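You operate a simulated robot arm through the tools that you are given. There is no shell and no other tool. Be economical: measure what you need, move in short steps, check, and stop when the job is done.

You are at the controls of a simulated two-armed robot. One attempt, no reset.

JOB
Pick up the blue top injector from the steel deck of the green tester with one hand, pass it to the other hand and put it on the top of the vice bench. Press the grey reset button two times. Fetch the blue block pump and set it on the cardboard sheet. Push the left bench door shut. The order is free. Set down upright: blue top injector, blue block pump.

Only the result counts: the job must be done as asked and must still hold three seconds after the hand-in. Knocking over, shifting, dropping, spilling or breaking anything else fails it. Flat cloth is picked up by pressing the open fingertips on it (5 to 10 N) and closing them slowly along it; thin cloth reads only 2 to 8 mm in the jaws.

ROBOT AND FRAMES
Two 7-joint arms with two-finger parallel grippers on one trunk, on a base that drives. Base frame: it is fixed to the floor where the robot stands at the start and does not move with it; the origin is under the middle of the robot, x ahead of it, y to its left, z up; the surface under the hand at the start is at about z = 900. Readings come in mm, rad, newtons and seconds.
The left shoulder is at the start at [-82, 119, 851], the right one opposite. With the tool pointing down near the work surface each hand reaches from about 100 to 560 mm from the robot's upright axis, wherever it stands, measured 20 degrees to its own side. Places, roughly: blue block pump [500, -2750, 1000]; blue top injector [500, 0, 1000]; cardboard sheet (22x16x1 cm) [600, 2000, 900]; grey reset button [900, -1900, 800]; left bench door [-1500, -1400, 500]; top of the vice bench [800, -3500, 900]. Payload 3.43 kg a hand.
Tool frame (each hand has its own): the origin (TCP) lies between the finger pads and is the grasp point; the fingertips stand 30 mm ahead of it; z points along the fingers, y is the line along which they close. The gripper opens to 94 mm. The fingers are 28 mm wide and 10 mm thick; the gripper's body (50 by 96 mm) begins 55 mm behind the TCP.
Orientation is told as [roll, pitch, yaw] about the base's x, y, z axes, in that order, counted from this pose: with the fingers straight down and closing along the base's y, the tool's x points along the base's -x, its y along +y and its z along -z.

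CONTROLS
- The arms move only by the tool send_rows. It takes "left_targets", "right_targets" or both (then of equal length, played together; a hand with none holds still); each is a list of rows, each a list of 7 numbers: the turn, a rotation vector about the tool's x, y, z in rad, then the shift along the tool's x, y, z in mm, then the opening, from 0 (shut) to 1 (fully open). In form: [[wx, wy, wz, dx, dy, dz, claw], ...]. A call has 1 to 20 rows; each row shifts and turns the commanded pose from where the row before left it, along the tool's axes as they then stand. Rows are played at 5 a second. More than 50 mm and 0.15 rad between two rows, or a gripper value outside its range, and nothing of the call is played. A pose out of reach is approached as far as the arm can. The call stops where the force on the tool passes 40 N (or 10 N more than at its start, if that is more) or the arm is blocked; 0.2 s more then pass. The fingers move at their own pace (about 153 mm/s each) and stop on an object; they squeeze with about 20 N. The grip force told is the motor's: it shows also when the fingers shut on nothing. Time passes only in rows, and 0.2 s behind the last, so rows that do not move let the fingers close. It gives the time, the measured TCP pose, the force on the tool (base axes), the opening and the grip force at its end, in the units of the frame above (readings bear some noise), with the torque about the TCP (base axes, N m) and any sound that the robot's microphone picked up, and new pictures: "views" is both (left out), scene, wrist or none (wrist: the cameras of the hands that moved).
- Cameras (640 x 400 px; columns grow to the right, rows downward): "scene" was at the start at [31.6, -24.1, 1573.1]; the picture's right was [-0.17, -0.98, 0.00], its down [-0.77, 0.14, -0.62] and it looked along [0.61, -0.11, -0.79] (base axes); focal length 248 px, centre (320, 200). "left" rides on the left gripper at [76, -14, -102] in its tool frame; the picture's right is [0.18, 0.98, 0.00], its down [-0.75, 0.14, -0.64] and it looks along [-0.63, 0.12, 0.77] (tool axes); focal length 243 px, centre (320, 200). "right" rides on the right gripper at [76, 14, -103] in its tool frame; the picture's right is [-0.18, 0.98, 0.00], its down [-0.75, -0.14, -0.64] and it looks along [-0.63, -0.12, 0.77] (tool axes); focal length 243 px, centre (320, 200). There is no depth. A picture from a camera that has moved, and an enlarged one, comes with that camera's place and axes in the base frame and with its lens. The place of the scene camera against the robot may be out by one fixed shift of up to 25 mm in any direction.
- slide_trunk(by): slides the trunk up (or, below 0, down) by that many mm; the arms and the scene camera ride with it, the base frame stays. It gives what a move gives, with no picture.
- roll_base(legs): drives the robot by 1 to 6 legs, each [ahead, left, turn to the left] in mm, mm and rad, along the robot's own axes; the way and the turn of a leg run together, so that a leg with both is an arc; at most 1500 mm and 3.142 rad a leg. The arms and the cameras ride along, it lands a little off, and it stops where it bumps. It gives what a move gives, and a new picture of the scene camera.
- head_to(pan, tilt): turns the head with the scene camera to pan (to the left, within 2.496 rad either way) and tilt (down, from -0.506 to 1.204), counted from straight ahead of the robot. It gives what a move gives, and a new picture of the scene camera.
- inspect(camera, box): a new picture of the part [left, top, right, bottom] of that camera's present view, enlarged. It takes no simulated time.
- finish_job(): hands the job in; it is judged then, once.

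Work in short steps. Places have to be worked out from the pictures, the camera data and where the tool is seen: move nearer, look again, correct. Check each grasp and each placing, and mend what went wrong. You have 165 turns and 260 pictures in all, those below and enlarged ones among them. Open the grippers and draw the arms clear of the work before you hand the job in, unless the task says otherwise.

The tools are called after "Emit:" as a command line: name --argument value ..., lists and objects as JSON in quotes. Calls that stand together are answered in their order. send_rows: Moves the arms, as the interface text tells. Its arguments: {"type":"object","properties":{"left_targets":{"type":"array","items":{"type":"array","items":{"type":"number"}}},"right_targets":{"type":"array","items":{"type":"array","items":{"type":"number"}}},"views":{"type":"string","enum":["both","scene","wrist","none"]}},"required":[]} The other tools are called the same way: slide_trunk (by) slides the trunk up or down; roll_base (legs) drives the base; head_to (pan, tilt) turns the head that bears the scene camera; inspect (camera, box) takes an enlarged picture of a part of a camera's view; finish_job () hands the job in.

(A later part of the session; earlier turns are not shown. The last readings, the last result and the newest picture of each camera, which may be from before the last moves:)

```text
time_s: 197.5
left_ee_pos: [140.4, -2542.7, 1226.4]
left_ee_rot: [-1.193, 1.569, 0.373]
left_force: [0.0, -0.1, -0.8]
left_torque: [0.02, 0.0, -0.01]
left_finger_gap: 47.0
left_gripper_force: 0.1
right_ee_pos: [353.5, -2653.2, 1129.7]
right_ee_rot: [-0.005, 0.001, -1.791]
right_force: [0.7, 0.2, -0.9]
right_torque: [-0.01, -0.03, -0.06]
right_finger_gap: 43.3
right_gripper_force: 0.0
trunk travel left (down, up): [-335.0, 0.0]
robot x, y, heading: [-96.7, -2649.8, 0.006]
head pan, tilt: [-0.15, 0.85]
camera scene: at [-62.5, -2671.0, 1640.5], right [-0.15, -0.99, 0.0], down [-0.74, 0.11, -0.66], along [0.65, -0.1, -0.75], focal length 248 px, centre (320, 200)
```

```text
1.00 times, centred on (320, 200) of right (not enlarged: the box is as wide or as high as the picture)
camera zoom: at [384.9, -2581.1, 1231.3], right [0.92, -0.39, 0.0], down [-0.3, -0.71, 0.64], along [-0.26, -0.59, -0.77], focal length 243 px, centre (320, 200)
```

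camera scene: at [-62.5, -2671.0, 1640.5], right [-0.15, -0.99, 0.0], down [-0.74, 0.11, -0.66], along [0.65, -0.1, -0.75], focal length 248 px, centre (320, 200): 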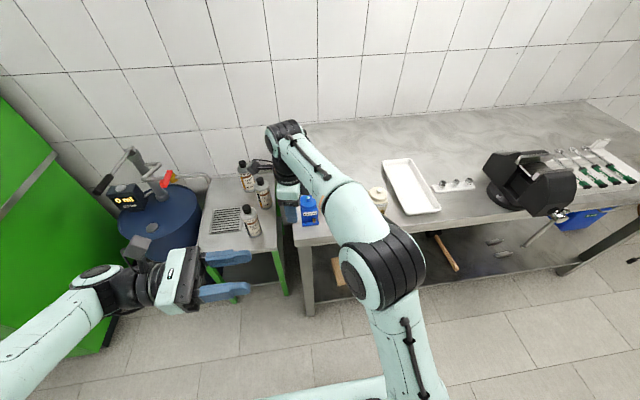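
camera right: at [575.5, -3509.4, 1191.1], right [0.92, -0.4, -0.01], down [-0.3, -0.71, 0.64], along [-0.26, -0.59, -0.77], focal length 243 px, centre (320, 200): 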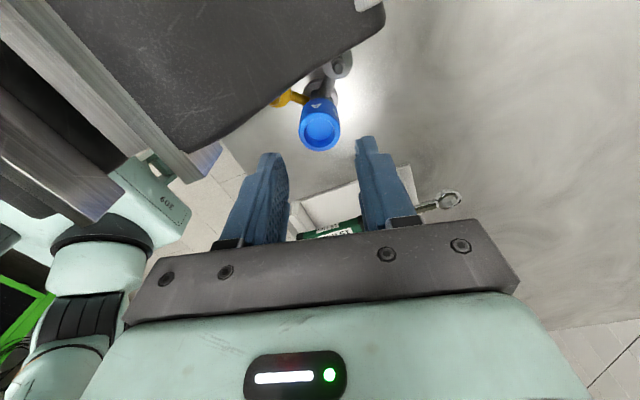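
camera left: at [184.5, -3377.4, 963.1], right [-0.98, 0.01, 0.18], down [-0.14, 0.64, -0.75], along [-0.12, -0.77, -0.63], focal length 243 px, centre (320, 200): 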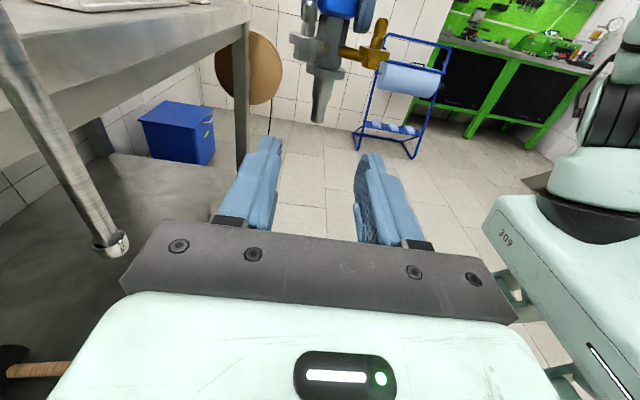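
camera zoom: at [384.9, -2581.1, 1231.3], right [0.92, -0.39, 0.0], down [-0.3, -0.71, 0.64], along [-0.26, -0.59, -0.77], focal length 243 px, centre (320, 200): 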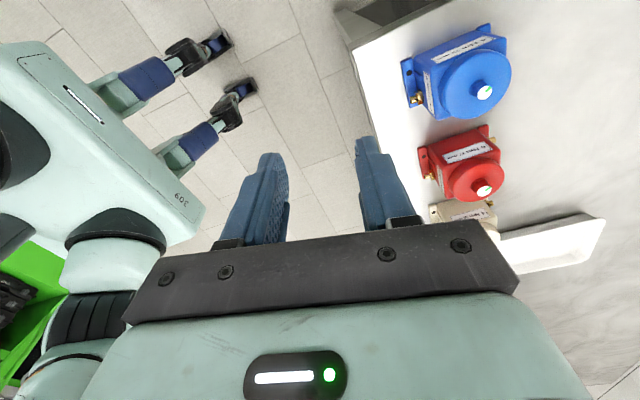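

The wrist view shows the pumps clearly. I'll enlarge the blue one in both cameras.

Emit:
inspect --camera "right" --box '[380, 0, 540, 140]'

Emit:
inspect --camera "scene" --box '[270, 170, 350, 240]'

```text
2.86 times, centred on (460, 70) of right
camera zoom: at [384.9, -2581.1, 1231.3], right [0.92, -0.39, 0.0], down [-0.3, -0.71, 0.64], along [-0.26, -0.59, -0.77], focal length 693 px, centre (-80, 571)
```

zoom: 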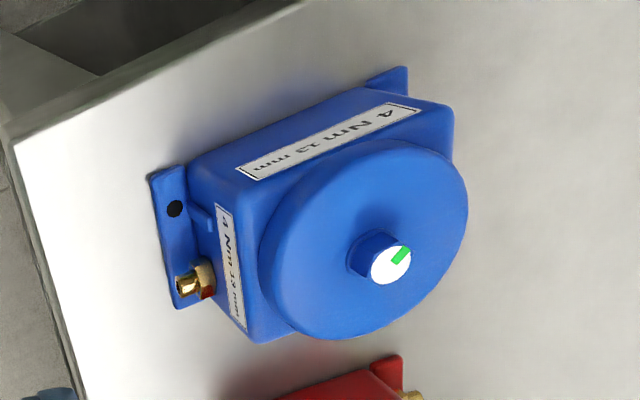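

```text
5.71 times, centred on (310, 205) of scene
camera zoom: at [-62.5, -2671.0, 1640.5], right [-0.15, -0.99, 0.0], down [-0.74, 0.11, -0.66], along [0.65, -0.1, -0.75], focal length 1419 px, centre (377, 171)
```

zoom: 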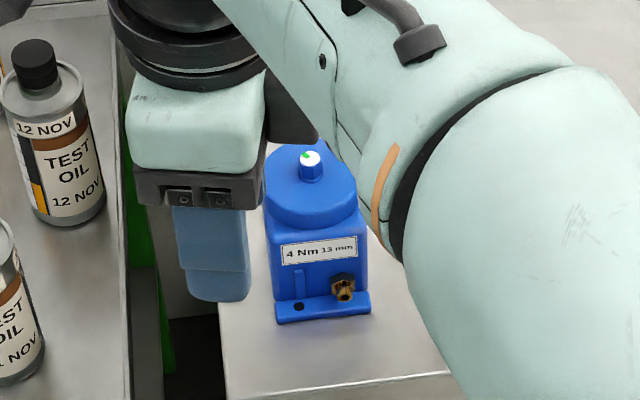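

I triangulate the blue pump's knob base at (505, -2710, 967) with a drum about 67 mm across; its ±y sides are free. I'll rotate the right hand to close along y and drive forward.

Emit:
send_rows --right_targets '[[0, 0, -0.149, 0, 0, 0, 0.6], [0, 0, -0.149, 0, 0, 0, 0.8], [0, 0, -0.149, 0, 0, 0, 1], [0, 0, -0.149, 0, 0, 0, 1], [0, 0, -0.149, 0, 0, 0, 1], [0, 0, -0.149, 0, 0, 0, 1], [0, 0, -0.149, 0, 0, 0, 1], [0, 0, -0.149, 0, 0, 0, 1], [0, 0, -0.149, 0, 0, 0, 1], [0, 0, -0.149, 0, 0, 0, 1], [0, 0, -0.149, 0, 0, 0, 1], [0, 0, -0.149, 0, 0, 0, 1]]' --views "none"

Emit:
roll_base --legs '[[125, -50, 0]]'

Emit:
inspect --camera "right" --box '[0, 0, 640, 400]'

```text
time_s: 200.1
left_ee_pos: [140.7, -2540.7, 1226.9]
left_ee_rot: [-1.188, 1.569, 0.38]
left_force: [0.4, 0.3, -0.3]
left_torque: [0.01, 0.04, -0.02]
left_finger_gap: 47.0
left_gripper_force: 0.0
right_ee_pos: [354.2, -2652.9, 1129.9]
right_ee_rot: [0.002, 0.004, -0.001]
right_force: [-0.1, 0.2, -0.8]
right_torque: [0.03, -0.03, 0.0]
right_finger_gap: 93.9
right_gripper_force: 0.1
trunk travel left (down, up): [-335.0, 0.0]
robot x, y, heading: [-94.5, -2646.0, -0.003]
head pan, tilt: [-0.15, 0.85]
```

```text
time_s: 201.3
left_ee_pos: [260.4, -2590.1, 1228.6]
left_ee_rot: [-1.241, 1.569, 0.333]
left_force: [0.1, 0.7, 0.8]
left_torque: [0.0, 0.0, 0.0]
left_finger_gap: 47.3
left_gripper_force: 0.0
right_ee_pos: [473.7, -2699.8, 1128.7]
right_ee_rot: [0.002, 0.004, 0.005]
right_force: [0.7, 0.8, 0.2]
right_torque: [0.0, -0.02, 0.0]
right_finger_gap: 93.8
right_gripper_force: 0.0
trunk travel left (down, up): [-335.0, 0.0]
robot x, y, heading: [21.6, -2695.4, 0.007]
head pan, tilt: [-0.15, 0.85]
camera scene: at [57.9, -2719.4, 1640.2], right [-0.14, -0.99, 0.0], down [-0.74, 0.11, -0.66], along [0.65, -0.09, -0.75], focal length 248 px, centre (320, 200)
```

scene: 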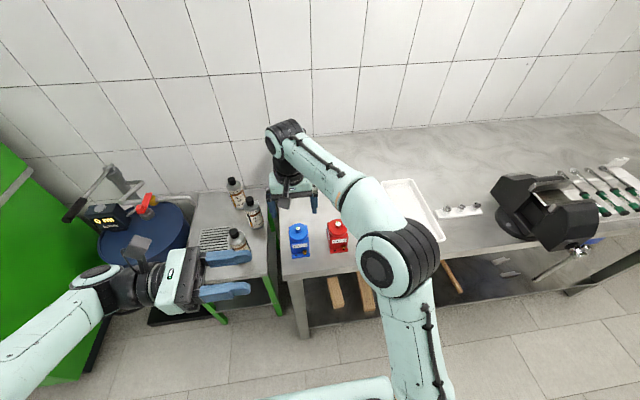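

```text
1.00 times, centred on (320, 200) of right (not enlarged: the box is as wide or as high as the picture)
camera zoom: at [398.2, -2684.9, 1231.5], right [0.18, 0.98, 0.0], down [0.76, -0.14, 0.64], along [0.63, -0.11, -0.77], focal length 243 px, centre (320, 200)
```

zoom: 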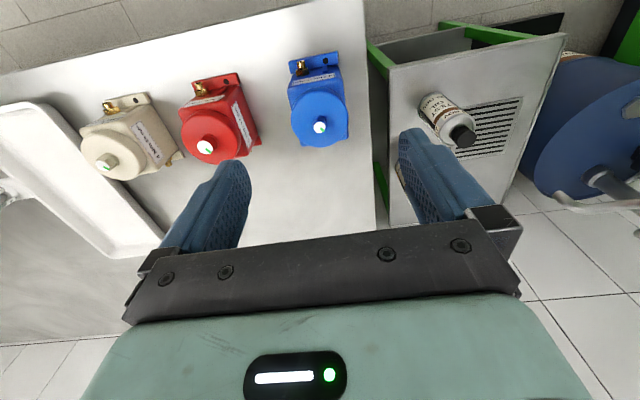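

The pump is at (505, -2704), aligned with the axes. I'll move over it and lower to knob height.

Emit:
send_rows --right_targets '[[0, 0, 0, -16, -2, 0, 1], [0, 0, 0, -16, -2.5, 0, 1], [0, 0, 0, 0, 0, 40, 1], [0, 0, 0, 0, 0, 40, 1], [0, 0, 0, 0, 0, 30, 1], [0, 0, 0, 0, 0, 0, 1]]' --views "wrist"

```text
time_s: 202.8
left_ee_pos: [260.2, -2589.4, 1226.8]
left_ee_rot: [-1.26, 1.567, 0.313]
left_force: [-0.5, -0.2, -0.1]
left_torque: [-0.01, 0.01, -0.01]
left_finger_gap: 46.9
left_gripper_force: 0.0
right_ee_pos: [509.3, -2704.0, 1021.1]
right_ee_rot: [0.004, 0.002, 0.004]
right_force: [0.6, 0.8, 0.2]
right_torque: [-0.01, 0.01, -0.03]
right_finger_gap: 94.0
right_gripper_force: 0.0
trunk travel left (down, up): [-335.0, 0.0]
robot x, y, heading: [28.0, -2695.2, 0.006]
head pan, tilt: [-0.15, 0.85]
camera right: at [432.6, -2689.9, 1122.8], right [0.18, 0.98, 0.0], down [0.76, -0.14, 0.64], along [0.63, -0.11, -0.77], focal length 243 px, centre (320, 200)
```

right: 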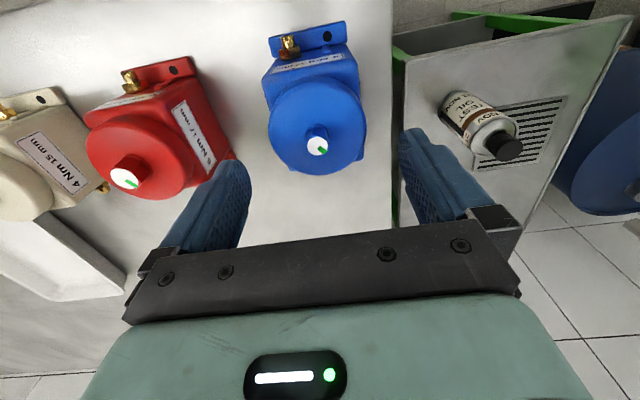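

Centred in y; I need to come back 7 mm in x. Descending to grip the drum and body.

Emit:
send_rows --right_targets '[[0, 0, 0, 7, 0.5, 20, 1], [0, 0, 0, 0, 0, 22, 1], [0, 0, 0, 0, 0, 22, 1], [0, 0, 0, 0, 0, 0, 0.85], [0, 0, 0, 0, 0, 0, 0.75], [0, 0, 0, 0, 0, 0, 0.65], [0, 0, 0, 0, 0, 0, 0.4], [0, 0, 0, 0, 0, 0, 0.2]]' --views "wrist"

```text
time_s: 204.6
left_ee_pos: [260.6, -2589.4, 1227.0]
left_ee_rot: [-1.154, 1.57, 0.416]
left_force: [-0.4, -0.6, 0.2]
left_torque: [0.0, 0.0, -0.01]
left_finger_gap: 46.8
left_gripper_force: 0.1
right_ee_pos: [501.5, -2703.6, 956.1]
right_ee_rot: [0.001, 0.005, 0.005]
right_force: [0.0, -1.8, 0.5]
right_torque: [-0.02, -0.04, -0.04]
right_finger_gap: 66.1
right_gripper_force: 19.6
trunk travel left (down, up): [-335.0, 0.0]
robot x, y, heading: [26.7, -2699.6, 0.008]
head pan, tilt: [-0.15, 0.85]
camera right: at [424.6, -2688.8, 1058.5], right [0.18, 0.98, 0.0], down [0.76, -0.14, 0.64], along [0.63, -0.11, -0.77], focal length 243 px, centre (320, 200)
```

right: 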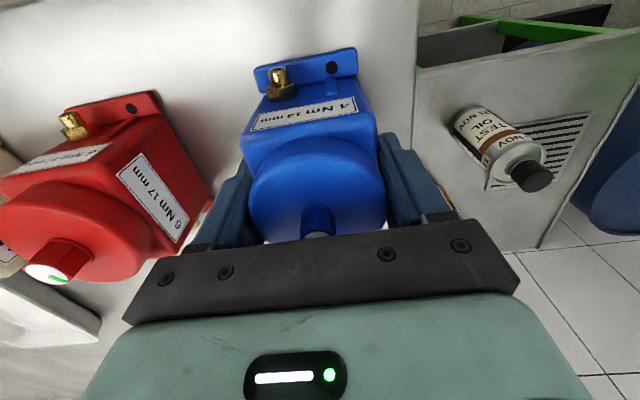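

Gripped at 66 mm. Lifting.

Emit:
send_rows --right_targets '[[0, 0, 0, 0, 0, -5, 0], [0, 0, 0, 0, 0, -10, 0], [0, 0, 0, 0, 0, -20, 0], [0, 0, 0, 0, 0, -25, 0], [0, 0, 0, 0, 0, -25, 0], [0, 0, 0, 0, 0, 0, 0]]' --views "wrist"

```text
time_s: 205.9
left_ee_pos: [261.7, -2590.1, 1227.2]
left_ee_rot: [-1.131, 1.569, 0.441]
left_force: [-0.8, -0.2, -0.3]
left_torque: [-0.04, 0.0, 0.0]
left_finger_gap: 46.9
left_gripper_force: 0.0
right_ee_pos: [499.5, -2701.8, 1041.1]
right_ee_rot: [0.001, 0.004, 0.003]
right_force: [0.2, -1.1, -8.0]
right_torque: [0.0, -0.03, -0.01]
right_finger_gap: 65.8
right_gripper_force: 20.2
trunk travel left (down, up): [-335.0, 0.0]
robot x, y, heading: [28.2, -2695.1, 0.008]
head pan, tilt: [-0.15, 0.85]
camera right: at [423.5, -2688.2, 1143.8], right [0.18, 0.98, 0.0], down [0.76, -0.14, 0.64], along [0.63, -0.11, -0.77], focal length 243 px, centre (320, 200)
```

right: 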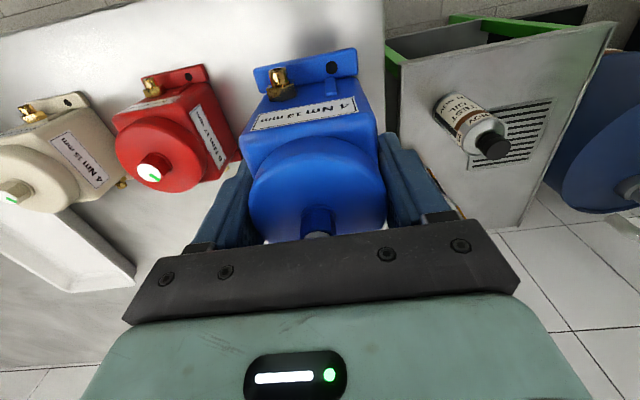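

The pump is held firmly at about 8 N. I'll back away, turn the left hand to point straight down for pressing the button, and strafe toward the barrel.

Emit:
roll_base --legs '[[-300, 0, 0], [0, 700, 0]]'

Emit:
send_rows --left_targets '[[0, -0.143, 0, 0, 0, 0, 0], [0, -0.143, 0, 0, 0, 0, 0], [0, -0.143, 0, 0, 0, 0, 0], [0, -0.143, 0, 0, 0, 0, 0], [0, -0.143, 0, 0, 0, 0, 0], [0, -0.143, 0, 0, 0, 0, 0], [0, -0.143, 0, 0, 0, 0, 0], [0, -0.143, 0, 0, 0, 0, 0], [0, -0.143, 0, 0, 0, 0, 0], [0, -0.143, 0, 0, 0, 0, 0], [0, -0.141, 0, 0, 0, 0, 0], [0, 0, 0, 0, 0, 0, 0]]' --views "none"

Emit:
send_rows --left_targets '[[0, 0, 0.143, 0, 0, 0, 0], [0, 0, 0.143, 0, 0, 0, 0], [0, 0, 0.143, 0, 0, 0, 0], [0, 0, 0.143, 0, 0, 0, 0], [0, 0, 0.143, 0, 0, 0, 0], [0, 0, 0.143, 0, 0, 0, 0], [0, 0, 0.143, 0, 0, 0, 0], [0, 0, 0.143, 0, 0, 0, 0], [0, 0, 0.143, 0, 0, 0, 0], [0, 0, 0.143, 0, 0, 0, 0], [0, 0, 0.141, 0, 0, 0, 0], [0, 0, 0, 0, 0, 0, 0]]' --views "none"

Emit:
head_to --pan 0.0 --tilt 0.75

```text
time_s: 214.1
left_ee_pos: [-51.1, -1902.7, 1226.8]
left_ee_rot: [-1.171, 1.569, 0.389]
left_force: [-0.1, 0.1, -1.0]
left_torque: [-0.01, 0.02, -0.04]
left_finger_gap: 47.2
left_gripper_force: 0.1
right_ee_pos: [186.4, -2019.2, 1040.5]
right_ee_rot: [0.001, 0.003, -0.006]
right_force: [0.4, 0.2, -8.2]
right_torque: [0.0, -0.04, 0.01]
right_finger_gap: 65.8
right_gripper_force: 20.3
trunk travel left (down, up): [-335.0, 0.0]
robot x, y, heading: [-286.3, -2009.7, 0.001]
head pan, tilt: [-0.15, 0.85]
camera scene: at [-253.6, -2031.8, 1640.4], right [-0.15, -0.99, 0.0], down [-0.74, 0.11, -0.66], along [0.65, -0.1, -0.75], focal length 248 px, centre (320, 200)
```

scene: 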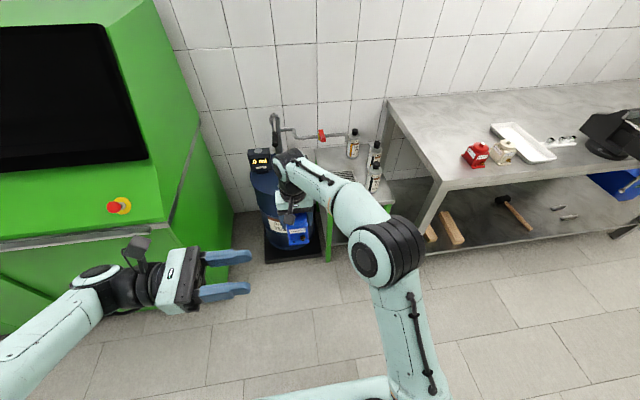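

```text
time_s: 216.7
left_ee_pos: [-51.0, -1903.2, 1226.7]
left_ee_rot: [-0.002, 0.0, 1.56]
left_force: [-0.1, 0.8, 0.6]
left_torque: [-0.05, 0.0, 0.0]
left_finger_gap: 0.1
left_gripper_force: 20.0
right_ee_pos: [185.7, -2019.5, 1041.4]
right_ee_rot: [0.001, 0.005, -0.006]
right_force: [-0.1, 0.2, -7.2]
right_torque: [0.0, -0.05, 0.04]
right_finger_gap: 65.8
right_gripper_force: 19.9
trunk travel left (down, up): [-335.0, 0.0]
robot x, y, heading: [-289.9, -2012.6, -0.003]
head pan, tilt: [-0.15, 0.85]
```

```text
time_s: 219.3
left_ee_pos: [-50.7, -1902.3, 1227.4]
left_ee_rot: [-0.001, -0.001, -0.01]
left_force: [-0.1, 1.6, -0.4]
left_torque: [0.02, 0.0, -0.03]
left_finger_gap: 0.0
left_gripper_force: 20.5
right_ee_pos: [185.9, -2020.1, 1041.0]
right_ee_rot: [0.001, 0.005, -0.004]
right_force: [0.4, -0.3, -7.8]
right_torque: [-0.01, -0.02, -0.01]
right_finger_gap: 65.8
right_gripper_force: 20.1
trunk travel left (down, up): [-335.0, 0.0]
robot x, y, heading: [-290.2, -2010.3, -0.004]
head pan, tilt: [-0.15, 0.85]
```

```text
time_s: 220.0
left_ee_pos: [-50.3, -1903.4, 1225.9]
left_ee_rot: [0.0, -0.001, -0.009]
left_force: [0.8, -0.3, -0.5]
left_torque: [0.0, 0.0, 0.02]
left_finger_gap: 0.2
left_gripper_force: 20.2
right_ee_pos: [187.1, -2018.8, 1040.5]
right_ee_rot: [0.002, 0.007, -0.005]
right_force: [-0.1, -1.4, -7.9]
right_torque: [0.0, -0.05, -0.01]
right_finger_gap: 65.6
right_gripper_force: 19.9
trunk travel left (down, up): [-335.0, 0.0]
robot x, y, heading: [-288.9, -2010.2, 0.0]
head pan, tilt: [0.0, 0.75]
camera scene: at [-248.0, -2020.3, 1648.4], right [0.0, -1.0, 0.0], down [-0.68, 0.0, -0.73], along [0.73, 0.0, -0.68], focal length 248 px, centre (320, 200)
```

scene: 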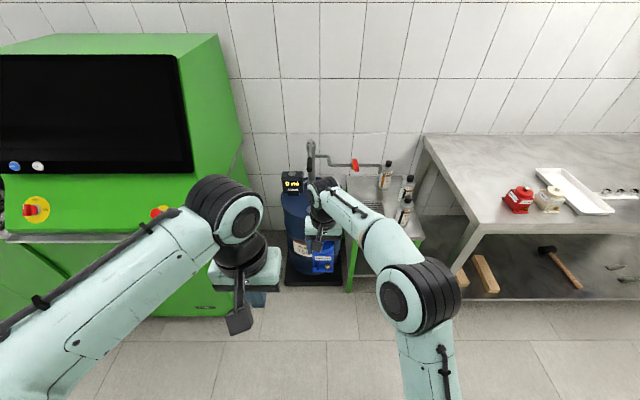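

The meter is on the barrel front, between cabinet and table. I'll retract the right hand with the pump, then drive closer to look.

Emit:
send_rows --right_targets '[[0, 0, 0, 30, -25, -14, 0], [0, 0, 0, 36, -30, -14, 0], [0, 0, 0, 36, -30, -14, 0], [0, 0, 0, 36, -30, -14, 0], [0, 0, 0, 36, -30, -14, 0], [0, 0, 0, 20, -25, -9, 0]]' --views "none"

Emit:
roll_base --legs '[[300, 0, 0]]'

Emit:
inspect --camera "scene" --box '[220, 130, 420, 280]'

```text
time_s: 221.4
left_ee_pos: [-51.2, -1904.4, 1227.5]
left_ee_rot: [0.0, -0.002, -0.009]
left_force: [0.0, -0.1, -0.9]
left_torque: [-0.01, -0.01, 0.03]
left_finger_gap: 0.0
left_gripper_force: 20.6
right_ee_pos: [-8.4, -2191.1, 1121.1]
right_ee_rot: [0.001, 0.005, -0.004]
right_force: [0.0, -1.0, -7.5]
right_torque: [0.03, -0.03, 0.0]
right_finger_gap: 66.0
right_gripper_force: 20.4
trunk travel left (down, up): [-335.0, 0.0]
robot x, y, heading: [-286.1, -2011.2, 0.002]
head pan, tilt: [0.0, 0.75]
```

```text
time_s: 223.5
left_ee_pos: [247.8, -1907.0, 1226.2]
left_ee_rot: [0.0, -0.001, -0.015]
left_force: [-0.7, 1.1, 0.1]
left_torque: [0.0, -0.01, 0.02]
left_finger_gap: 0.1
left_gripper_force: 20.2
right_ee_pos: [287.9, -2193.2, 1120.5]
right_ee_rot: [0.002, 0.005, -0.015]
right_force: [-0.1, -1.2, -7.6]
right_torque: [-0.01, -0.01, 0.0]
right_finger_gap: 66.0
right_gripper_force: 20.1
trunk travel left (down, up): [-335.0, 0.0]
robot x, y, heading: [10.4, -2008.5, -0.009]
head pan, tilt: [0.0, 0.75]
camera scene: at [49.9, -2022.6, 1648.3], right [-0.01, -1.0, 0.0], down [-0.68, 0.01, -0.73], along [0.73, -0.01, -0.68], focal length 248 px, centre (320, 200)
```

scene: 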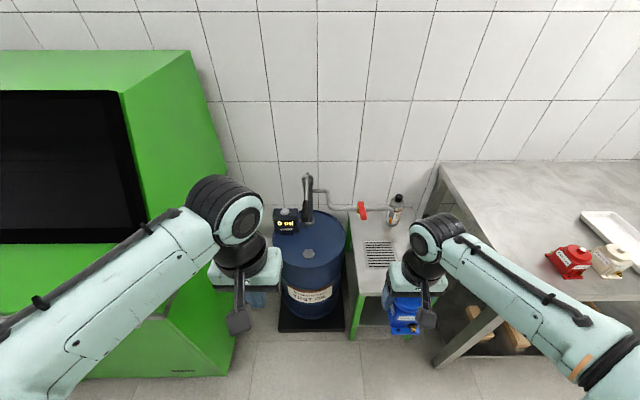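

```text
2.67 times, centred on (320, 205) of scene
camera zoom: at [49.9, -2022.6, 1648.3], right [-0.01, -1.0, 0.0], down [-0.68, 0.01, -0.73], along [0.73, -0.01, -0.68], focal length 662 px, centre (320, 187)
```

zoom: 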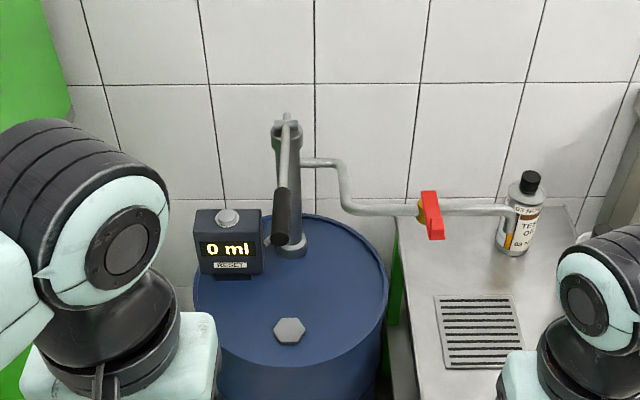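

The button is at about (863, -1863, z≈820), with the pump lever about 95 mm to its right. There is room to drive 350 mm closer; then I'll look from the left wrist.

Emit:
roll_base --legs '[[340, 0, 0.009]]'

Emit:
slide_trunk --by -110

Emit:
inspect --camera "left" --box '[0, 0, 640, 400]'

```text
time_s: 225.6
left_ee_pos: [556.8, -1909.6, 1226.0]
left_ee_rot: [0.0, -0.002, -0.011]
left_force: [0.2, 0.1, -0.4]
left_torque: [-0.02, 0.01, -0.01]
left_finger_gap: 0.0
left_gripper_force: 19.6
right_ee_pos: [597.2, -2196.8, 1119.3]
right_ee_rot: [0.002, 0.008, -0.01]
right_force: [0.6, 0.8, -7.3]
right_torque: [0.03, 0.02, 0.01]
right_finger_gap: 65.7
right_gripper_force: 19.5
trunk travel left (down, up): [-335.0, 0.0]
robot x, y, heading: [315.0, -2016.9, -0.006]
head pan, tilt: [0.0, 0.75]
stopped in leg 1: the robot was blocked; the commanded pose is now the measured one
camera scene: at [358.9, -2025.2, 1648.7], right [-0.01, -1.0, 0.0], down [-0.68, 0.0, -0.73], along [0.73, 0.0, -0.68], focal length 248 px, centre (320, 200)
```

scene: 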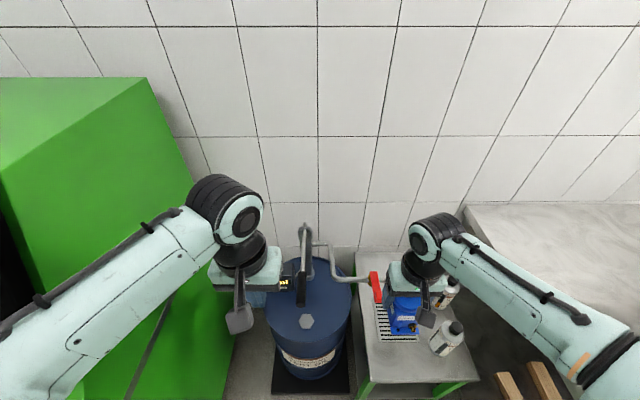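

```text
time_s: 227.1
left_ee_pos: [557.0, -1908.6, 1116.0]
left_ee_rot: [0.001, -0.001, -0.013]
left_force: [0.6, -0.4, -0.1]
left_torque: [0.01, 0.01, 0.01]
left_finger_gap: 0.1
left_gripper_force: 19.8
right_ee_pos: [596.8, -2196.8, 1009.0]
right_ee_rot: [0.0, 0.006, -0.011]
right_force: [0.0, -0.2, -7.2]
right_torque: [0.02, -0.03, 0.01]
right_finger_gap: 66.0
right_gripper_force: 19.9
trunk travel left (down, up): [-225.0, 110.0]
robot x, y, heading: [317.2, -2012.3, -0.009]
head pan, tilt: [0.0, 0.75]
```

```text
1.00 times, centred on (320, 200) of left (not enlarged: the box is as wide or as high as the picture)
camera zoom: at [480.1, -1922.6, 1219.5], right [-0.17, 0.99, 0.0], down [0.75, 0.13, 0.64], along [0.63, 0.11, -0.77], focal length 243 px, centre (320, 200)
```

zoom: 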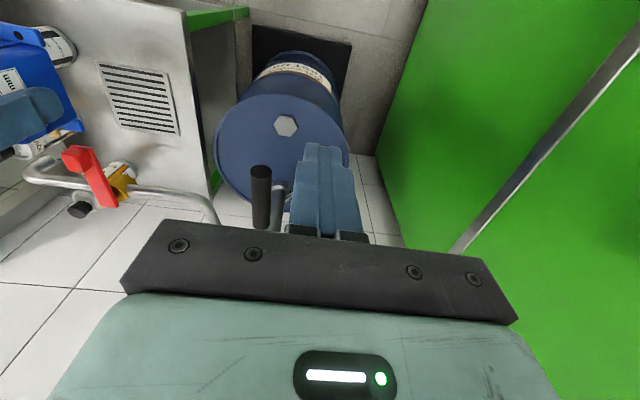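

The base was blocked at x=315, so I'll work from here. I'll back off 10 mm, raise the pump well above the bottles, and bring the left hand sideways and forward with a 0.3 rad forward tilt for reach.

Emit:
roll_base --legs '[[-10, 0, 0.009]]'

Emit:
send_rows --left_targets '[[0, -0.1, 0, 0, 22, 0, 0], [0, -0.1, 0, 0, 22, 0, 0], [0, -0.1, 0, 0, 0, 0, 0], [0, 0, 0, -30, 0, 20, 0], [0, 0, 0, -30, 0, 20, 0], [0, 0, 0, -30, 0, 20, 0], [0, 0, 0, -30, 0, 20, 0], [0, 0, 0, 0, 0, 0, 0]]' --right_targets '[[0, 0, 0, 0, 0, -30, 0], [0, 0, 0, 0, 0, -30, 0], [0, 0, 0, 0, 0, -20, 0], [0, 0, 0, 0, 0, 0, 0], [0, 0, 0, 0, 0, 0, 0], [0, 0, 0, 0, 0, 0, 0], [0, 0, 0, 0, 0, 0, 0], [0, 0, 0, 0, 0, 0, 0]]' --views "scene"

Emit:
inspect --camera "left" --box '[0, 0, 640, 400]'

```text
time_s: 227.8
left_ee_pos: [545.7, -1906.6, 1115.8]
left_ee_rot: [0.002, 0.002, -0.003]
left_force: [0.3, -0.2, 1.2]
left_torque: [0.0, -0.01, -0.01]
left_finger_gap: 0.0
left_gripper_force: 19.6
right_ee_pos: [589.3, -2194.1, 1009.0]
right_ee_rot: [0.001, 0.008, -0.002]
right_force: [0.3, 0.1, -7.4]
right_torque: [-0.03, -0.04, 0.0]
right_finger_gap: 66.0
right_gripper_force: 20.2
trunk travel left (down, up): [-225.0, 110.0]
robot x, y, heading: [309.7, -2013.0, -0.001]
head pan, tilt: [0.0, 0.75]
camera scene: at [349.4, -2024.8, 1533.7], right [0.0, -1.0, 0.0], down [-0.68, 0.0, -0.73], along [0.73, 0.0, -0.68], focal length 248 px, centre (320, 200)
```

scene: 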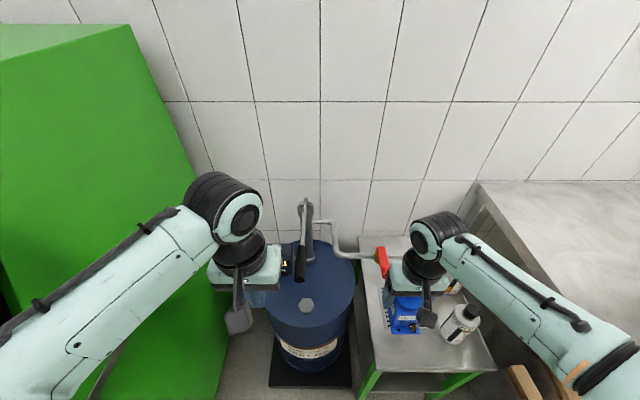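

```text
time_s: 229.6
left_ee_pos: [681.7, -1862.3, 1075.9]
left_ee_rot: [0.0, -0.302, -0.003]
left_force: [0.0, 0.4, -0.1]
left_torque: [-0.01, -0.03, -0.02]
left_finger_gap: 0.0
left_gripper_force: 20.1
right_ee_pos: [591.1, -2193.8, 1091.0]
right_ee_rot: [0.001, 0.007, -0.002]
right_force: [-0.9, -0.1, -8.0]
right_torque: [0.01, -0.02, 0.01]
right_finger_gap: 65.7
right_gripper_force: 19.8
trunk travel left (down, up): [-225.0, 110.0]
robot x, y, heading: [308.9, -2010.7, 0.003]
head pan, tilt: [0.0, 0.75]
camera scene: at [348.4, -2024.8, 1533.7], right [0.0, -1.0, 0.0], down [-0.68, 0.0, -0.73], along [0.73, 0.0, -0.68], focal length 248 px, centre (320, 200)
```

scene: 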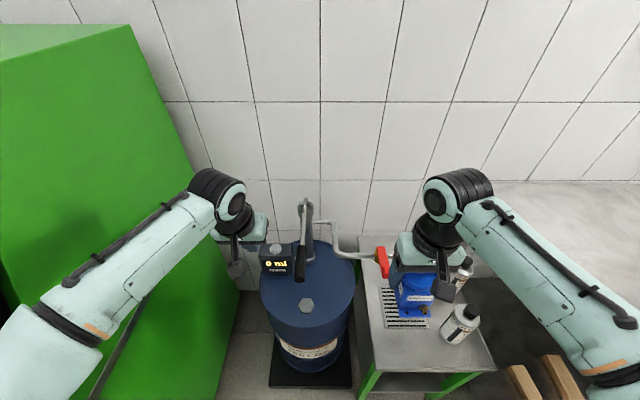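

```text
1.00 times, centred on (320, 200) of left (not enlarged: the box is as wide or as high as the picture)
camera zoom: at [578.5, -1876.4, 1151.9], right [-0.17, 0.98, -0.05], down [0.53, 0.14, 0.84], along [0.83, 0.12, -0.54], focal length 243 px, centre (320, 200)
```

zoom: 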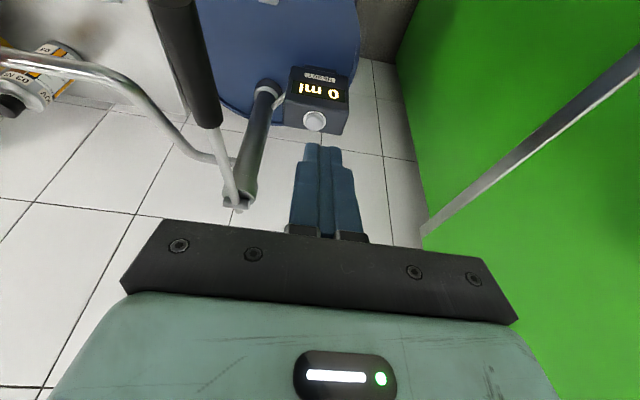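

The button is visible at about (849, -1856, 818). I'll move about 60% of the way and refine.

Emit:
send_rows --left_targets '[[0, 0, 0, -20, 1.5, 40, 0], [0, 0, 0, -20, 1.5, 40, 0], [0, 0, 0, -20, 1.5, 40, 0], [0, 0, 0, 0, 0, 0, 0]]' --views "wrist"

Emit:
inspect --camera "scene" --box '[220, 200, 340, 300]'

```text
time_s: 230.6
left_ee_pos: [775.9, -1859.3, 979.9]
left_ee_rot: [0.002, -0.301, -0.004]
left_force: [-0.4, -0.1, -0.1]
left_torque: [0.0, -0.01, -0.01]
left_finger_gap: 0.0
left_gripper_force: 20.0
right_ee_pos: [592.3, -2192.5, 1090.7]
right_ee_rot: [0.003, 0.007, -0.002]
right_force: [-0.7, 0.2, -7.2]
right_torque: [0.0, 0.0, 0.02]
right_finger_gap: 65.8
right_gripper_force: 20.0
trunk travel left (down, up): [-225.0, 110.0]
robot x, y, heading: [306.7, -2011.8, 0.004]
head pan, tilt: [0.0, 0.75]
camera left: at [673.0, -1874.0, 1056.3], right [-0.17, 0.98, -0.05], down [0.53, 0.14, 0.84], along [0.83, 0.12, -0.54], focal length 243 px, centre (320, 200)
```

left: 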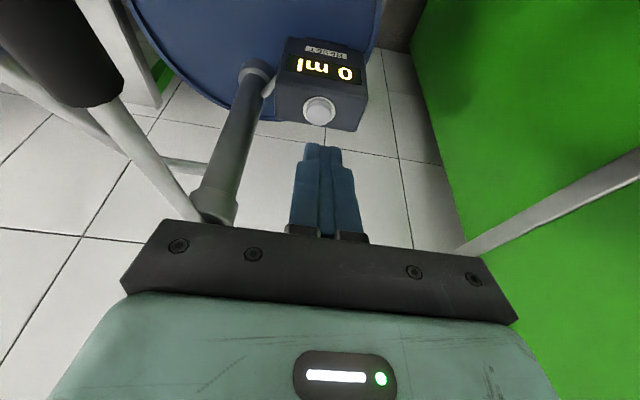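

```text
4.00 times, centred on (280, 250) of scene
camera zoom: at [348.3, -2024.8, 1533.7], right [0.0, -1.0, 0.0], down [-0.68, 0.0, -0.73], along [0.73, 0.0, -0.68], focal length 993 px, centre (480, 0)
```

zoom: 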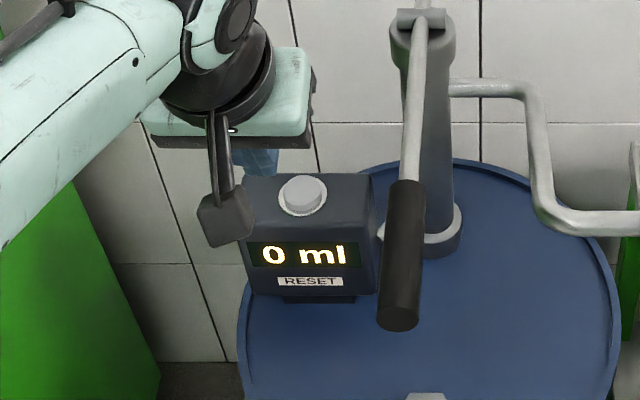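

The button refines to (839, -1857, 830). I'll approach to about 35 mm above it, keeping a few mm to the left for lever clearance.

Emit:
send_rows --left_targets '[[0, 0, 0, -8, 3, 35, 0], [0, 0, 0, -8, 2, 35, 0], [0, 0, 0, 0, 0, 25, 0], [0, 0, 0, 0, 0, 0, 0]]' --views "wrist"

Emit:
inspect --camera "scene" --box '[220, 200, 340, 300]'

```text
time_s: 231.6
left_ee_pos: [818.9, -1854.0, 892.0]
left_ee_rot: [-0.001, -0.301, -0.004]
left_force: [0.1, 0.6, -0.4]
left_torque: [-0.01, 0.03, 0.01]
left_finger_gap: 0.0
left_gripper_force: 19.6
right_ee_pos: [590.5, -2193.1, 1089.7]
right_ee_rot: [0.002, 0.007, -0.001]
right_force: [0.2, 0.8, -7.4]
right_torque: [-0.02, 0.0, 0.0]
right_finger_gap: 65.8
right_gripper_force: 20.0
trunk travel left (down, up): [-225.0, 110.0]
robot x, y, heading: [309.9, -2010.8, -0.002]
head pan, tilt: [0.0, 0.75]
camera left: at [716.3, -1867.7, 968.6], right [-0.17, 0.98, -0.05], down [0.53, 0.14, 0.84], along [0.83, 0.12, -0.54], focal length 243 px, centre (320, 200)
```

left: 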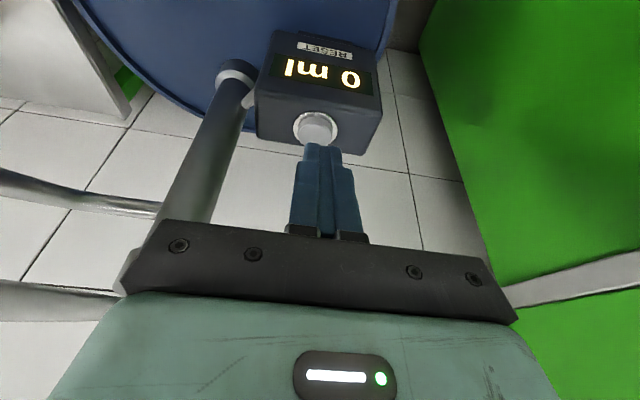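

```text
4.00 times, centred on (280, 250) of scene
camera zoom: at [348.8, -2024.8, 1533.7], right [0.0, -1.0, 0.0], down [-0.68, 0.0, -0.73], along [0.73, 0.0, -0.68], focal length 993 px, centre (480, 0)
```

zoom: 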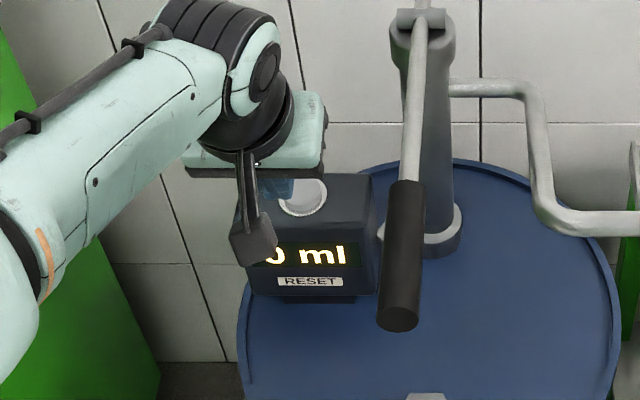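

The tip is about 30 mm above the button and aligned. I'll go down along the tool axis in steps until I feel it.

Emit:
send_rows --left_targets '[[0, 0, 0, -3, -2, 8, 0], [0, 0, 0, 0, 0, 7, 0], [0, 0, 0, 0, 0, 5, 0], [0, 0, 0, 0, 0, 0, 0]]' --views "none"

Emit:
send_rows --left_targets '[[0, 0, 0, 0, 0, 3, 0], [0, 0, 0, 0, 0, 3, 0], [0, 0, 0, 0, 0, 0, 0]]' --views "none"

Emit:
inspect --camera "left" --box '[220, 60, 420, 200]'

```text
time_s: 232.6
left_ee_pos: [829.8, -1857.3, 874.1]
left_ee_rot: [0.002, -0.301, -0.002]
left_force: [-0.4, -0.5, 0.3]
left_torque: [0.0, -0.01, 0.02]
left_finger_gap: 0.0
left_gripper_force: 20.0
right_ee_pos: [590.2, -2192.5, 1090.8]
right_ee_rot: [0.002, 0.005, -0.001]
right_force: [1.1, 0.0, -7.5]
right_torque: [-0.04, -0.05, -0.01]
right_finger_gap: 65.9
right_gripper_force: 19.5
trunk travel left (down, up): [-225.0, 110.0]
robot x, y, heading: [309.1, -2011.6, -0.0]
head pan, tilt: [0.0, 0.75]
```

```text
time_s: 233.4
left_ee_pos: [830.1, -1855.4, 868.1]
left_ee_rot: [0.002, -0.302, -0.003]
left_force: [0.5, -0.4, 0.4]
left_torque: [0.03, 0.02, 0.0]
left_finger_gap: 0.0
left_gripper_force: 20.0
right_ee_pos: [591.4, -2192.8, 1091.2]
right_ee_rot: [0.003, 0.008, -0.002]
right_force: [0.0, 0.3, -7.8]
right_torque: [-0.01, -0.04, -0.01]
right_finger_gap: 65.7
right_gripper_force: 19.8
trunk travel left (down, up): [-225.0, 110.0]
robot x, y, heading: [310.2, -2013.5, -0.001]
head pan, tilt: [0.0, 0.75]
```

```text
2.86 times, centred on (320, 130) of left
camera zoom: at [727.9, -1870.2, 944.3], right [-0.17, 0.98, -0.05], down [0.53, 0.14, 0.84], along [0.83, 0.12, -0.55], focal length 693 px, centre (320, 400)
```

zoom: 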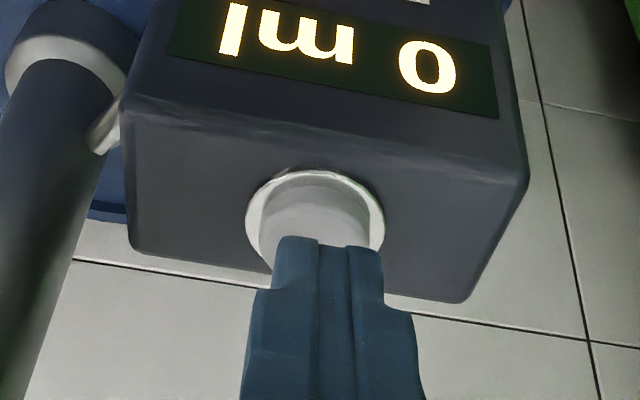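

The tip is about 15–20 mm above the button's centre. Continuing down.

Emit:
send_rows --left_targets '[[0, 0, 0, 0, 0, 4, 0], [0, 0, 0, 0, 0, 4, 0], [0, 0, 0, 0, 0, 3, 0], [0, 0, 0, 0, 0, 0, 0]]' --views "none"

Emit:
send_rows --left_targets '[[0, 0, 0, 0, 0, 2, 0], [0, 0, 0, 0, 0, 2, 0], [0, 0, 0, 0, 0, 2, 0], [0, 0, 0, 0, 0, 0, 0]]' --views "none"

```text
time_s: 234.4
left_ee_pos: [832.5, -1855.6, 856.8]
left_ee_rot: [0.002, -0.3, -0.004]
left_force: [0.3, 0.8, 0.6]
left_torque: [0.04, 0.03, 0.03]
left_finger_gap: 0.1
left_gripper_force: 19.5
right_ee_pos: [592.2, -2192.0, 1090.5]
right_ee_rot: [0.001, 0.006, -0.002]
right_force: [-1.1, -0.3, -8.3]
right_torque: [0.04, -0.05, -0.01]
right_finger_gap: 65.5
right_gripper_force: 19.8
trunk travel left (down, up): [-225.0, 110.0]
robot x, y, heading: [309.7, -2014.6, 0.003]
head pan, tilt: [0.0, 0.75]
```

```text
time_s: 235.4
left_ee_pos: [836.0, -1856.3, 852.6]
left_ee_rot: [0.001, -0.301, -0.004]
left_force: [-0.2, 0.3, 0.0]
left_torque: [-0.01, 0.02, 0.04]
left_finger_gap: 0.0
left_gripper_force: 20.3
right_ee_pos: [591.5, -2193.0, 1088.8]
right_ee_rot: [0.0, 0.006, -0.001]
right_force: [0.0, 0.0, -8.1]
right_torque: [-0.01, -0.03, 0.02]
right_finger_gap: 66.0
right_gripper_force: 20.3
trunk travel left (down, up): [-225.0, 110.0]
robot x, y, heading: [307.1, -2012.3, 0.001]
head pan, tilt: [0.0, 0.75]
```

Tip at about z=824. Continuing in 2 mm steps.

Emit:
send_rows --left_targets '[[0, 0, 0, 0, 0, 2, 0], [0, 0, 0, 0, 0, 2, 0], [0, 0, 0, 0, 0, 0, 0]]' --views "none"

Emit:
send_rows --left_targets '[[0, 0, 0, 0, 0, 2, 0], [0, 0, 0, 0, 0, 2, 0], [0, 0, 0, 0, 0, 0, 0]]' --views "none"

Emit:
inspect --camera "left" --box '[220, 60, 420, 200]'

```text
time_s: 236.2
left_ee_pos: [836.8, -1855.5, 848.3]
left_ee_rot: [0.001, -0.3, -0.002]
left_force: [-0.6, 0.2, 0.5]
left_torque: [-0.04, 0.01, -0.01]
left_finger_gap: 0.0
left_gripper_force: 20.4
right_ee_pos: [590.5, -2192.2, 1090.4]
right_ee_rot: [0.002, 0.007, -0.002]
right_force: [-0.7, -0.1, -7.7]
right_torque: [0.03, -0.05, 0.0]
right_finger_gap: 65.8
right_gripper_force: 19.9
trunk travel left (down, up): [-225.0, 110.0]
robot x, y, heading: [307.4, -2011.7, -0.0]
head pan, tilt: [0.0, 0.75]
```

```text
time_s: 237.0
left_ee_pos: [837.6, -1854.8, 843.6]
left_ee_rot: [0.001, -0.3, -0.004]
left_force: [-0.5, 0.1, -0.3]
left_torque: [0.02, -0.03, 0.0]
left_finger_gap: 0.0
left_gripper_force: 20.2
right_ee_pos: [591.0, -2192.5, 1090.5]
right_ee_rot: [0.002, 0.007, -0.004]
right_force: [0.3, -1.1, -7.5]
right_torque: [-0.01, 0.0, -0.01]
right_finger_gap: 65.8
right_gripper_force: 20.0
trunk travel left (down, up): [-225.0, 110.0]
robot x, y, heading: [305.3, -2012.1, 0.001]
head pan, tilt: [0.0, 0.75]
```

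```text
2.86 times, centred on (320, 130) of left
camera zoom: at [735.1, -1869.4, 920.5], right [-0.17, 0.98, -0.05], down [0.53, 0.14, 0.84], along [0.83, 0.12, -0.55], focal length 693 px, centre (320, 400)
```

zoom: 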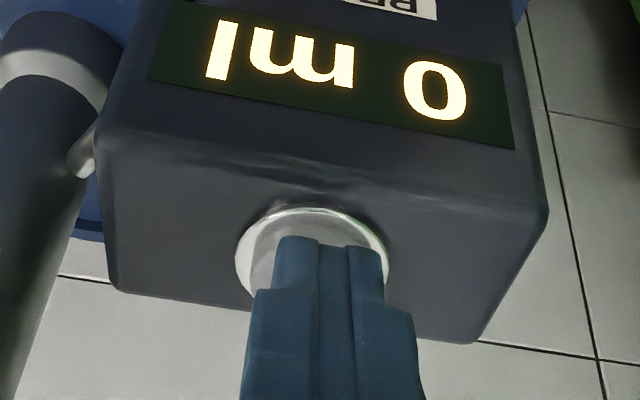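

About 7 mm to go. Small steps, then press.

Emit:
send_rows --left_targets '[[0, 0, 0, 0, 0, 2, 0], [0, 0, 0, 0, 0, 2, 0], [0, 0, 0, 0, 0, 2, 0], [0, 0, 0, 0, 0, 0, 0]]' --views "none"

Emit:
send_rows --left_targets '[[0, 0, 0, 0, 0, 2, 0], [0, 0, 0, 0, 0, 2, 0], [0, 0, 0, 0, 0, 0, 0]]' --views "none"

```text
time_s: 238.0
left_ee_pos: [838.8, -1855.2, 838.2]
left_ee_rot: [0.003, -0.3, -0.004]
left_force: [0.6, 1.2, 0.8]
left_torque: [-0.04, 0.06, 0.03]
left_finger_gap: 0.0
left_gripper_force: 20.3
right_ee_pos: [591.2, -2192.4, 1090.2]
right_ee_rot: [0.001, 0.008, -0.002]
right_force: [-0.4, -0.4, -7.6]
right_torque: [0.01, -0.03, 0.01]
right_finger_gap: 66.0
right_gripper_force: 20.1
trunk travel left (down, up): [-225.0, 110.0]
robot x, y, heading: [307.6, -2015.2, 0.004]
head pan, tilt: [0.0, 0.75]
```

```text
time_s: 238.8
left_ee_pos: [840.1, -1855.2, 835.3]
left_ee_rot: [0.002, -0.3, -0.005]
left_force: [-0.1, -0.2, 0.0]
left_torque: [0.01, 0.01, 0.04]
left_finger_gap: 0.0
left_gripper_force: 20.3
right_ee_pos: [591.1, -2192.1, 1090.2]
right_ee_rot: [0.0, 0.006, -0.001]
right_force: [0.1, -0.4, -7.5]
right_torque: [0.0, -0.03, 0.01]
right_finger_gap: 65.9
right_gripper_force: 19.8
trunk travel left (down, up): [-225.0, 110.0]
robot x, y, heading: [308.4, -2012.4, 0.003]
head pan, tilt: [0.0, 0.75]
```

Still free; continuing 2 mm per row and watching for contact or a click.

Emit:
send_rows --left_targets '[[0, 0, 0, 0, 0, 2, 0], [0, 0, 0, 0, 0, 2, 0], [0, 0, 0, 0, 0, 0, 0]]' --views "none"

Emit:
send_rows --left_targets '[[0, 0, 0, 0, 0, 2, 0], [0, 0, 0, 0, 0, 2, 0], [0, 0, 0, 0, 0, 0, 0]]' --views "none"

Emit:
inspect --camera "left" --box '[220, 60, 420, 200]'

```text
time_s: 239.6
left_ee_pos: [842.0, -1854.8, 833.0]
left_ee_rot: [0.001, -0.299, -0.004]
left_force: [-0.2, 0.1, -0.5]
left_torque: [0.02, -0.01, 0.0]
left_finger_gap: 0.1
left_gripper_force: 19.4
right_ee_pos: [590.1, -2192.7, 1090.7]
right_ee_rot: [0.002, 0.007, -0.002]
right_force: [1.2, -0.6, -7.7]
right_torque: [-0.02, -0.07, 0.0]
right_finger_gap: 65.9
right_gripper_force: 20.0
trunk travel left (down, up): [-225.0, 110.0]
robot x, y, heading: [307.1, -2017.0, 0.003]
head pan, tilt: [0.0, 0.75]
```

```text
time_s: 240.4
left_ee_pos: [843.2, -1855.0, 827.5]
left_ee_rot: [0.001, -0.3, -0.004]
left_force: [0.0, -0.1, -0.5]
left_torque: [0.0, 0.03, 0.02]
left_finger_gap: 0.0
left_gripper_force: 19.6
right_ee_pos: [591.3, -2192.9, 1089.9]
right_ee_rot: [0.003, 0.006, -0.001]
right_force: [-0.3, -0.3, -7.4]
right_torque: [0.01, -0.07, 0.03]
right_finger_gap: 65.9
right_gripper_force: 19.3
trunk travel left (down, up): [-225.0, 110.0]
robot x, y, heading: [307.4, -2015.4, 0.003]
head pan, tilt: [0.0, 0.75]
```

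```text
2.86 times, centred on (320, 130) of left
camera zoom: at [740.1, -1869.2, 903.9], right [-0.17, 0.98, -0.05], down [0.53, 0.14, 0.84], along [0.83, 0.12, -0.55], focal length 693 px, centre (320, 400)
```

zoom: 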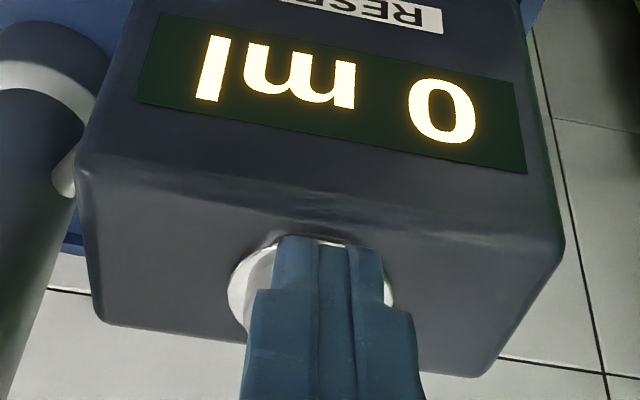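

The button is a bit farther and lower, about (865, -1856, 788). I'll shift 8 mm forward and continue down.

Emit:
send_rows --left_targets '[[0, 0, 0, -9, -1, 0, 0], [0, 0, 0, 0, 0, 2, 0], [0, 0, 0, 0, 0, 2, 0], [0, 0, 0, 0, 0, 0, 0]]' --views "none"

Emit:
send_rows --left_targets '[[0, 0, 0, 0, 0, 2, 0], [0, 0, 0, 0, 0, 2, 0], [0, 0, 0, 0, 0, 2, 0], [0, 0, 0, 0, 0, 0, 0]]' --views "none"

```text
time_s: 241.4
left_ee_pos: [852.4, -1856.8, 825.5]
left_ee_rot: [0.002, -0.301, -0.003]
left_force: [-0.4, 0.0, 0.5]
left_torque: [-0.06, -0.02, 0.0]
left_finger_gap: 0.3
left_gripper_force: 19.7
right_ee_pos: [591.3, -2191.8, 1089.7]
right_ee_rot: [0.003, 0.007, -0.003]
right_force: [-0.5, 0.2, -7.4]
right_torque: [0.02, -0.03, 0.01]
right_finger_gap: 65.8
right_gripper_force: 19.9
trunk travel left (down, up): [-225.0, 110.0]
robot x, y, heading: [302.5, -2014.2, 0.001]
head pan, tilt: [0.0, 0.75]
```

```text
time_s: 242.4
left_ee_pos: [855.1, -1857.0, 821.6]
left_ee_rot: [0.0, -0.299, -0.002]
left_force: [0.1, -0.3, 0.4]
left_torque: [-0.01, -0.03, 0.0]
left_finger_gap: 0.0
left_gripper_force: 20.0
right_ee_pos: [590.3, -2192.3, 1090.5]
right_ee_rot: [0.001, 0.007, -0.002]
right_force: [0.9, 0.2, -7.2]
right_torque: [-0.02, -0.03, 0.01]
right_finger_gap: 65.7
right_gripper_force: 20.4
trunk travel left (down, up): [-225.0, 110.0]
robot x, y, heading: [307.2, -2011.2, 0.002]
head pan, tilt: [0.0, 0.75]
```

Continuing down with up to 14 mm; contact will stop it.

Emit:
send_rows --left_targets '[[0, 0, 0, 0, 0, 2, 0], [0, 0, 0, 0, 0, 2, 0], [0, 0, 0, 0, 0, 2, 0], [0, 0, 0, 0, 0, 0, 0]]' --views "none"

Emit:
send_rows --left_targets '[[0, 0, 0, 0, 0, 2, 0], [0, 0, 0, 0, 0, 2, 0], [0, 0, 0, 0, 0, 0, 0]]' --views "none"

Emit:
send_rows --left_targets '[[0, 0, 0, 0, 0, 2, 0], [0, 0, 0, 0, 0, 2, 0], [0, 0, 0, 0, 0, 0, 0]]' --views "none"

Emit:
inspect --camera "left" --box '[220, 60, 420, 200]'

```text
time_s: 243.4
left_ee_pos: [856.4, -1857.0, 814.7]
left_ee_rot: [0.002, -0.302, -0.004]
left_force: [-2.4, -0.6, 3.6]
left_torque: [-0.01, 0.05, 0.0]
left_finger_gap: 0.0
left_gripper_force: 19.7
right_ee_pos: [590.6, -2193.0, 1090.2]
right_ee_rot: [0.002, 0.007, -0.002]
right_force: [-0.4, -0.1, -7.5]
right_torque: [0.03, -0.04, -0.01]
right_finger_gap: 66.0
right_gripper_force: 20.3
trunk travel left (down, up): [-225.0, 110.0]
robot x, y, heading: [307.4, -2012.5, -0.004]
head pan, tilt: [0.0, 0.75]
heard: click
```

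```text
time_s: 244.2
left_ee_pos: [857.2, -1857.4, 813.2]
left_ee_rot: [0.003, -0.302, -0.004]
left_force: [-10.9, -0.9, 14.3]
left_torque: [-0.01, 0.27, 0.0]
left_finger_gap: 0.1
left_gripper_force: 20.0
right_ee_pos: [589.0, -2193.0, 1091.4]
right_ee_rot: [0.002, 0.005, -0.002]
right_force: [0.1, 0.2, -7.4]
right_torque: [-0.02, -0.03, 0.04]
right_finger_gap: 65.8
right_gripper_force: 20.1
trunk travel left (down, up): [-225.0, 110.0]
robot x, y, heading: [310.7, -2011.1, 0.007]
head pan, tilt: [0.0, 0.75]
```

```text
time_s: 245.0
left_ee_pos: [858.0, -1857.5, 813.7]
left_ee_rot: [-0.002, -0.308, -0.002]
left_force: [-16.0, 0.5, 16.4]
left_torque: [0.02, 0.43, 0.01]
left_finger_gap: 0.1
left_gripper_force: 20.1
right_ee_pos: [590.1, -2192.2, 1089.4]
right_ee_rot: [0.0, 0.007, -0.004]
right_force: [0.2, 0.8, -6.8]
right_torque: [0.02, 0.0, 0.03]
right_finger_gap: 65.8
right_gripper_force: 19.8
trunk travel left (down, up): [-225.0, 110.0]
robot x, y, heading: [305.9, -2015.5, 0.007]
head pan, tilt: [0.0, 0.75]
stopped in row 3 (left hand): the force on the tool passed its limit at 40 N (the readings are from after the stop); the commanded pose is now the measured one
```

```text
2.86 times, centred on (320, 130) of left
camera zoom: at [755.6, -1871.6, 888.7], right [-0.17, 0.98, -0.06], down [0.52, 0.14, 0.84], along [0.83, 0.12, -0.54], focal length 693 px, centre (320, 400)
```

zoom: 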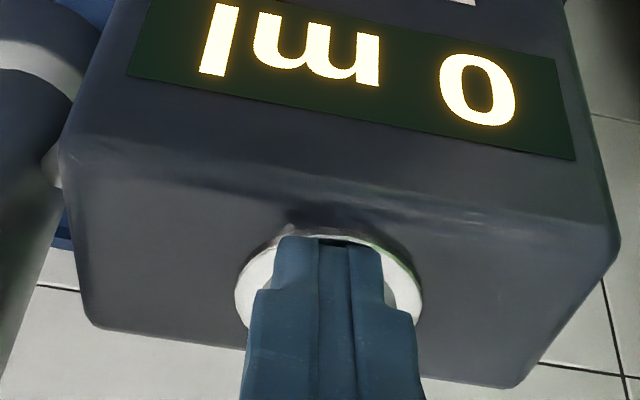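

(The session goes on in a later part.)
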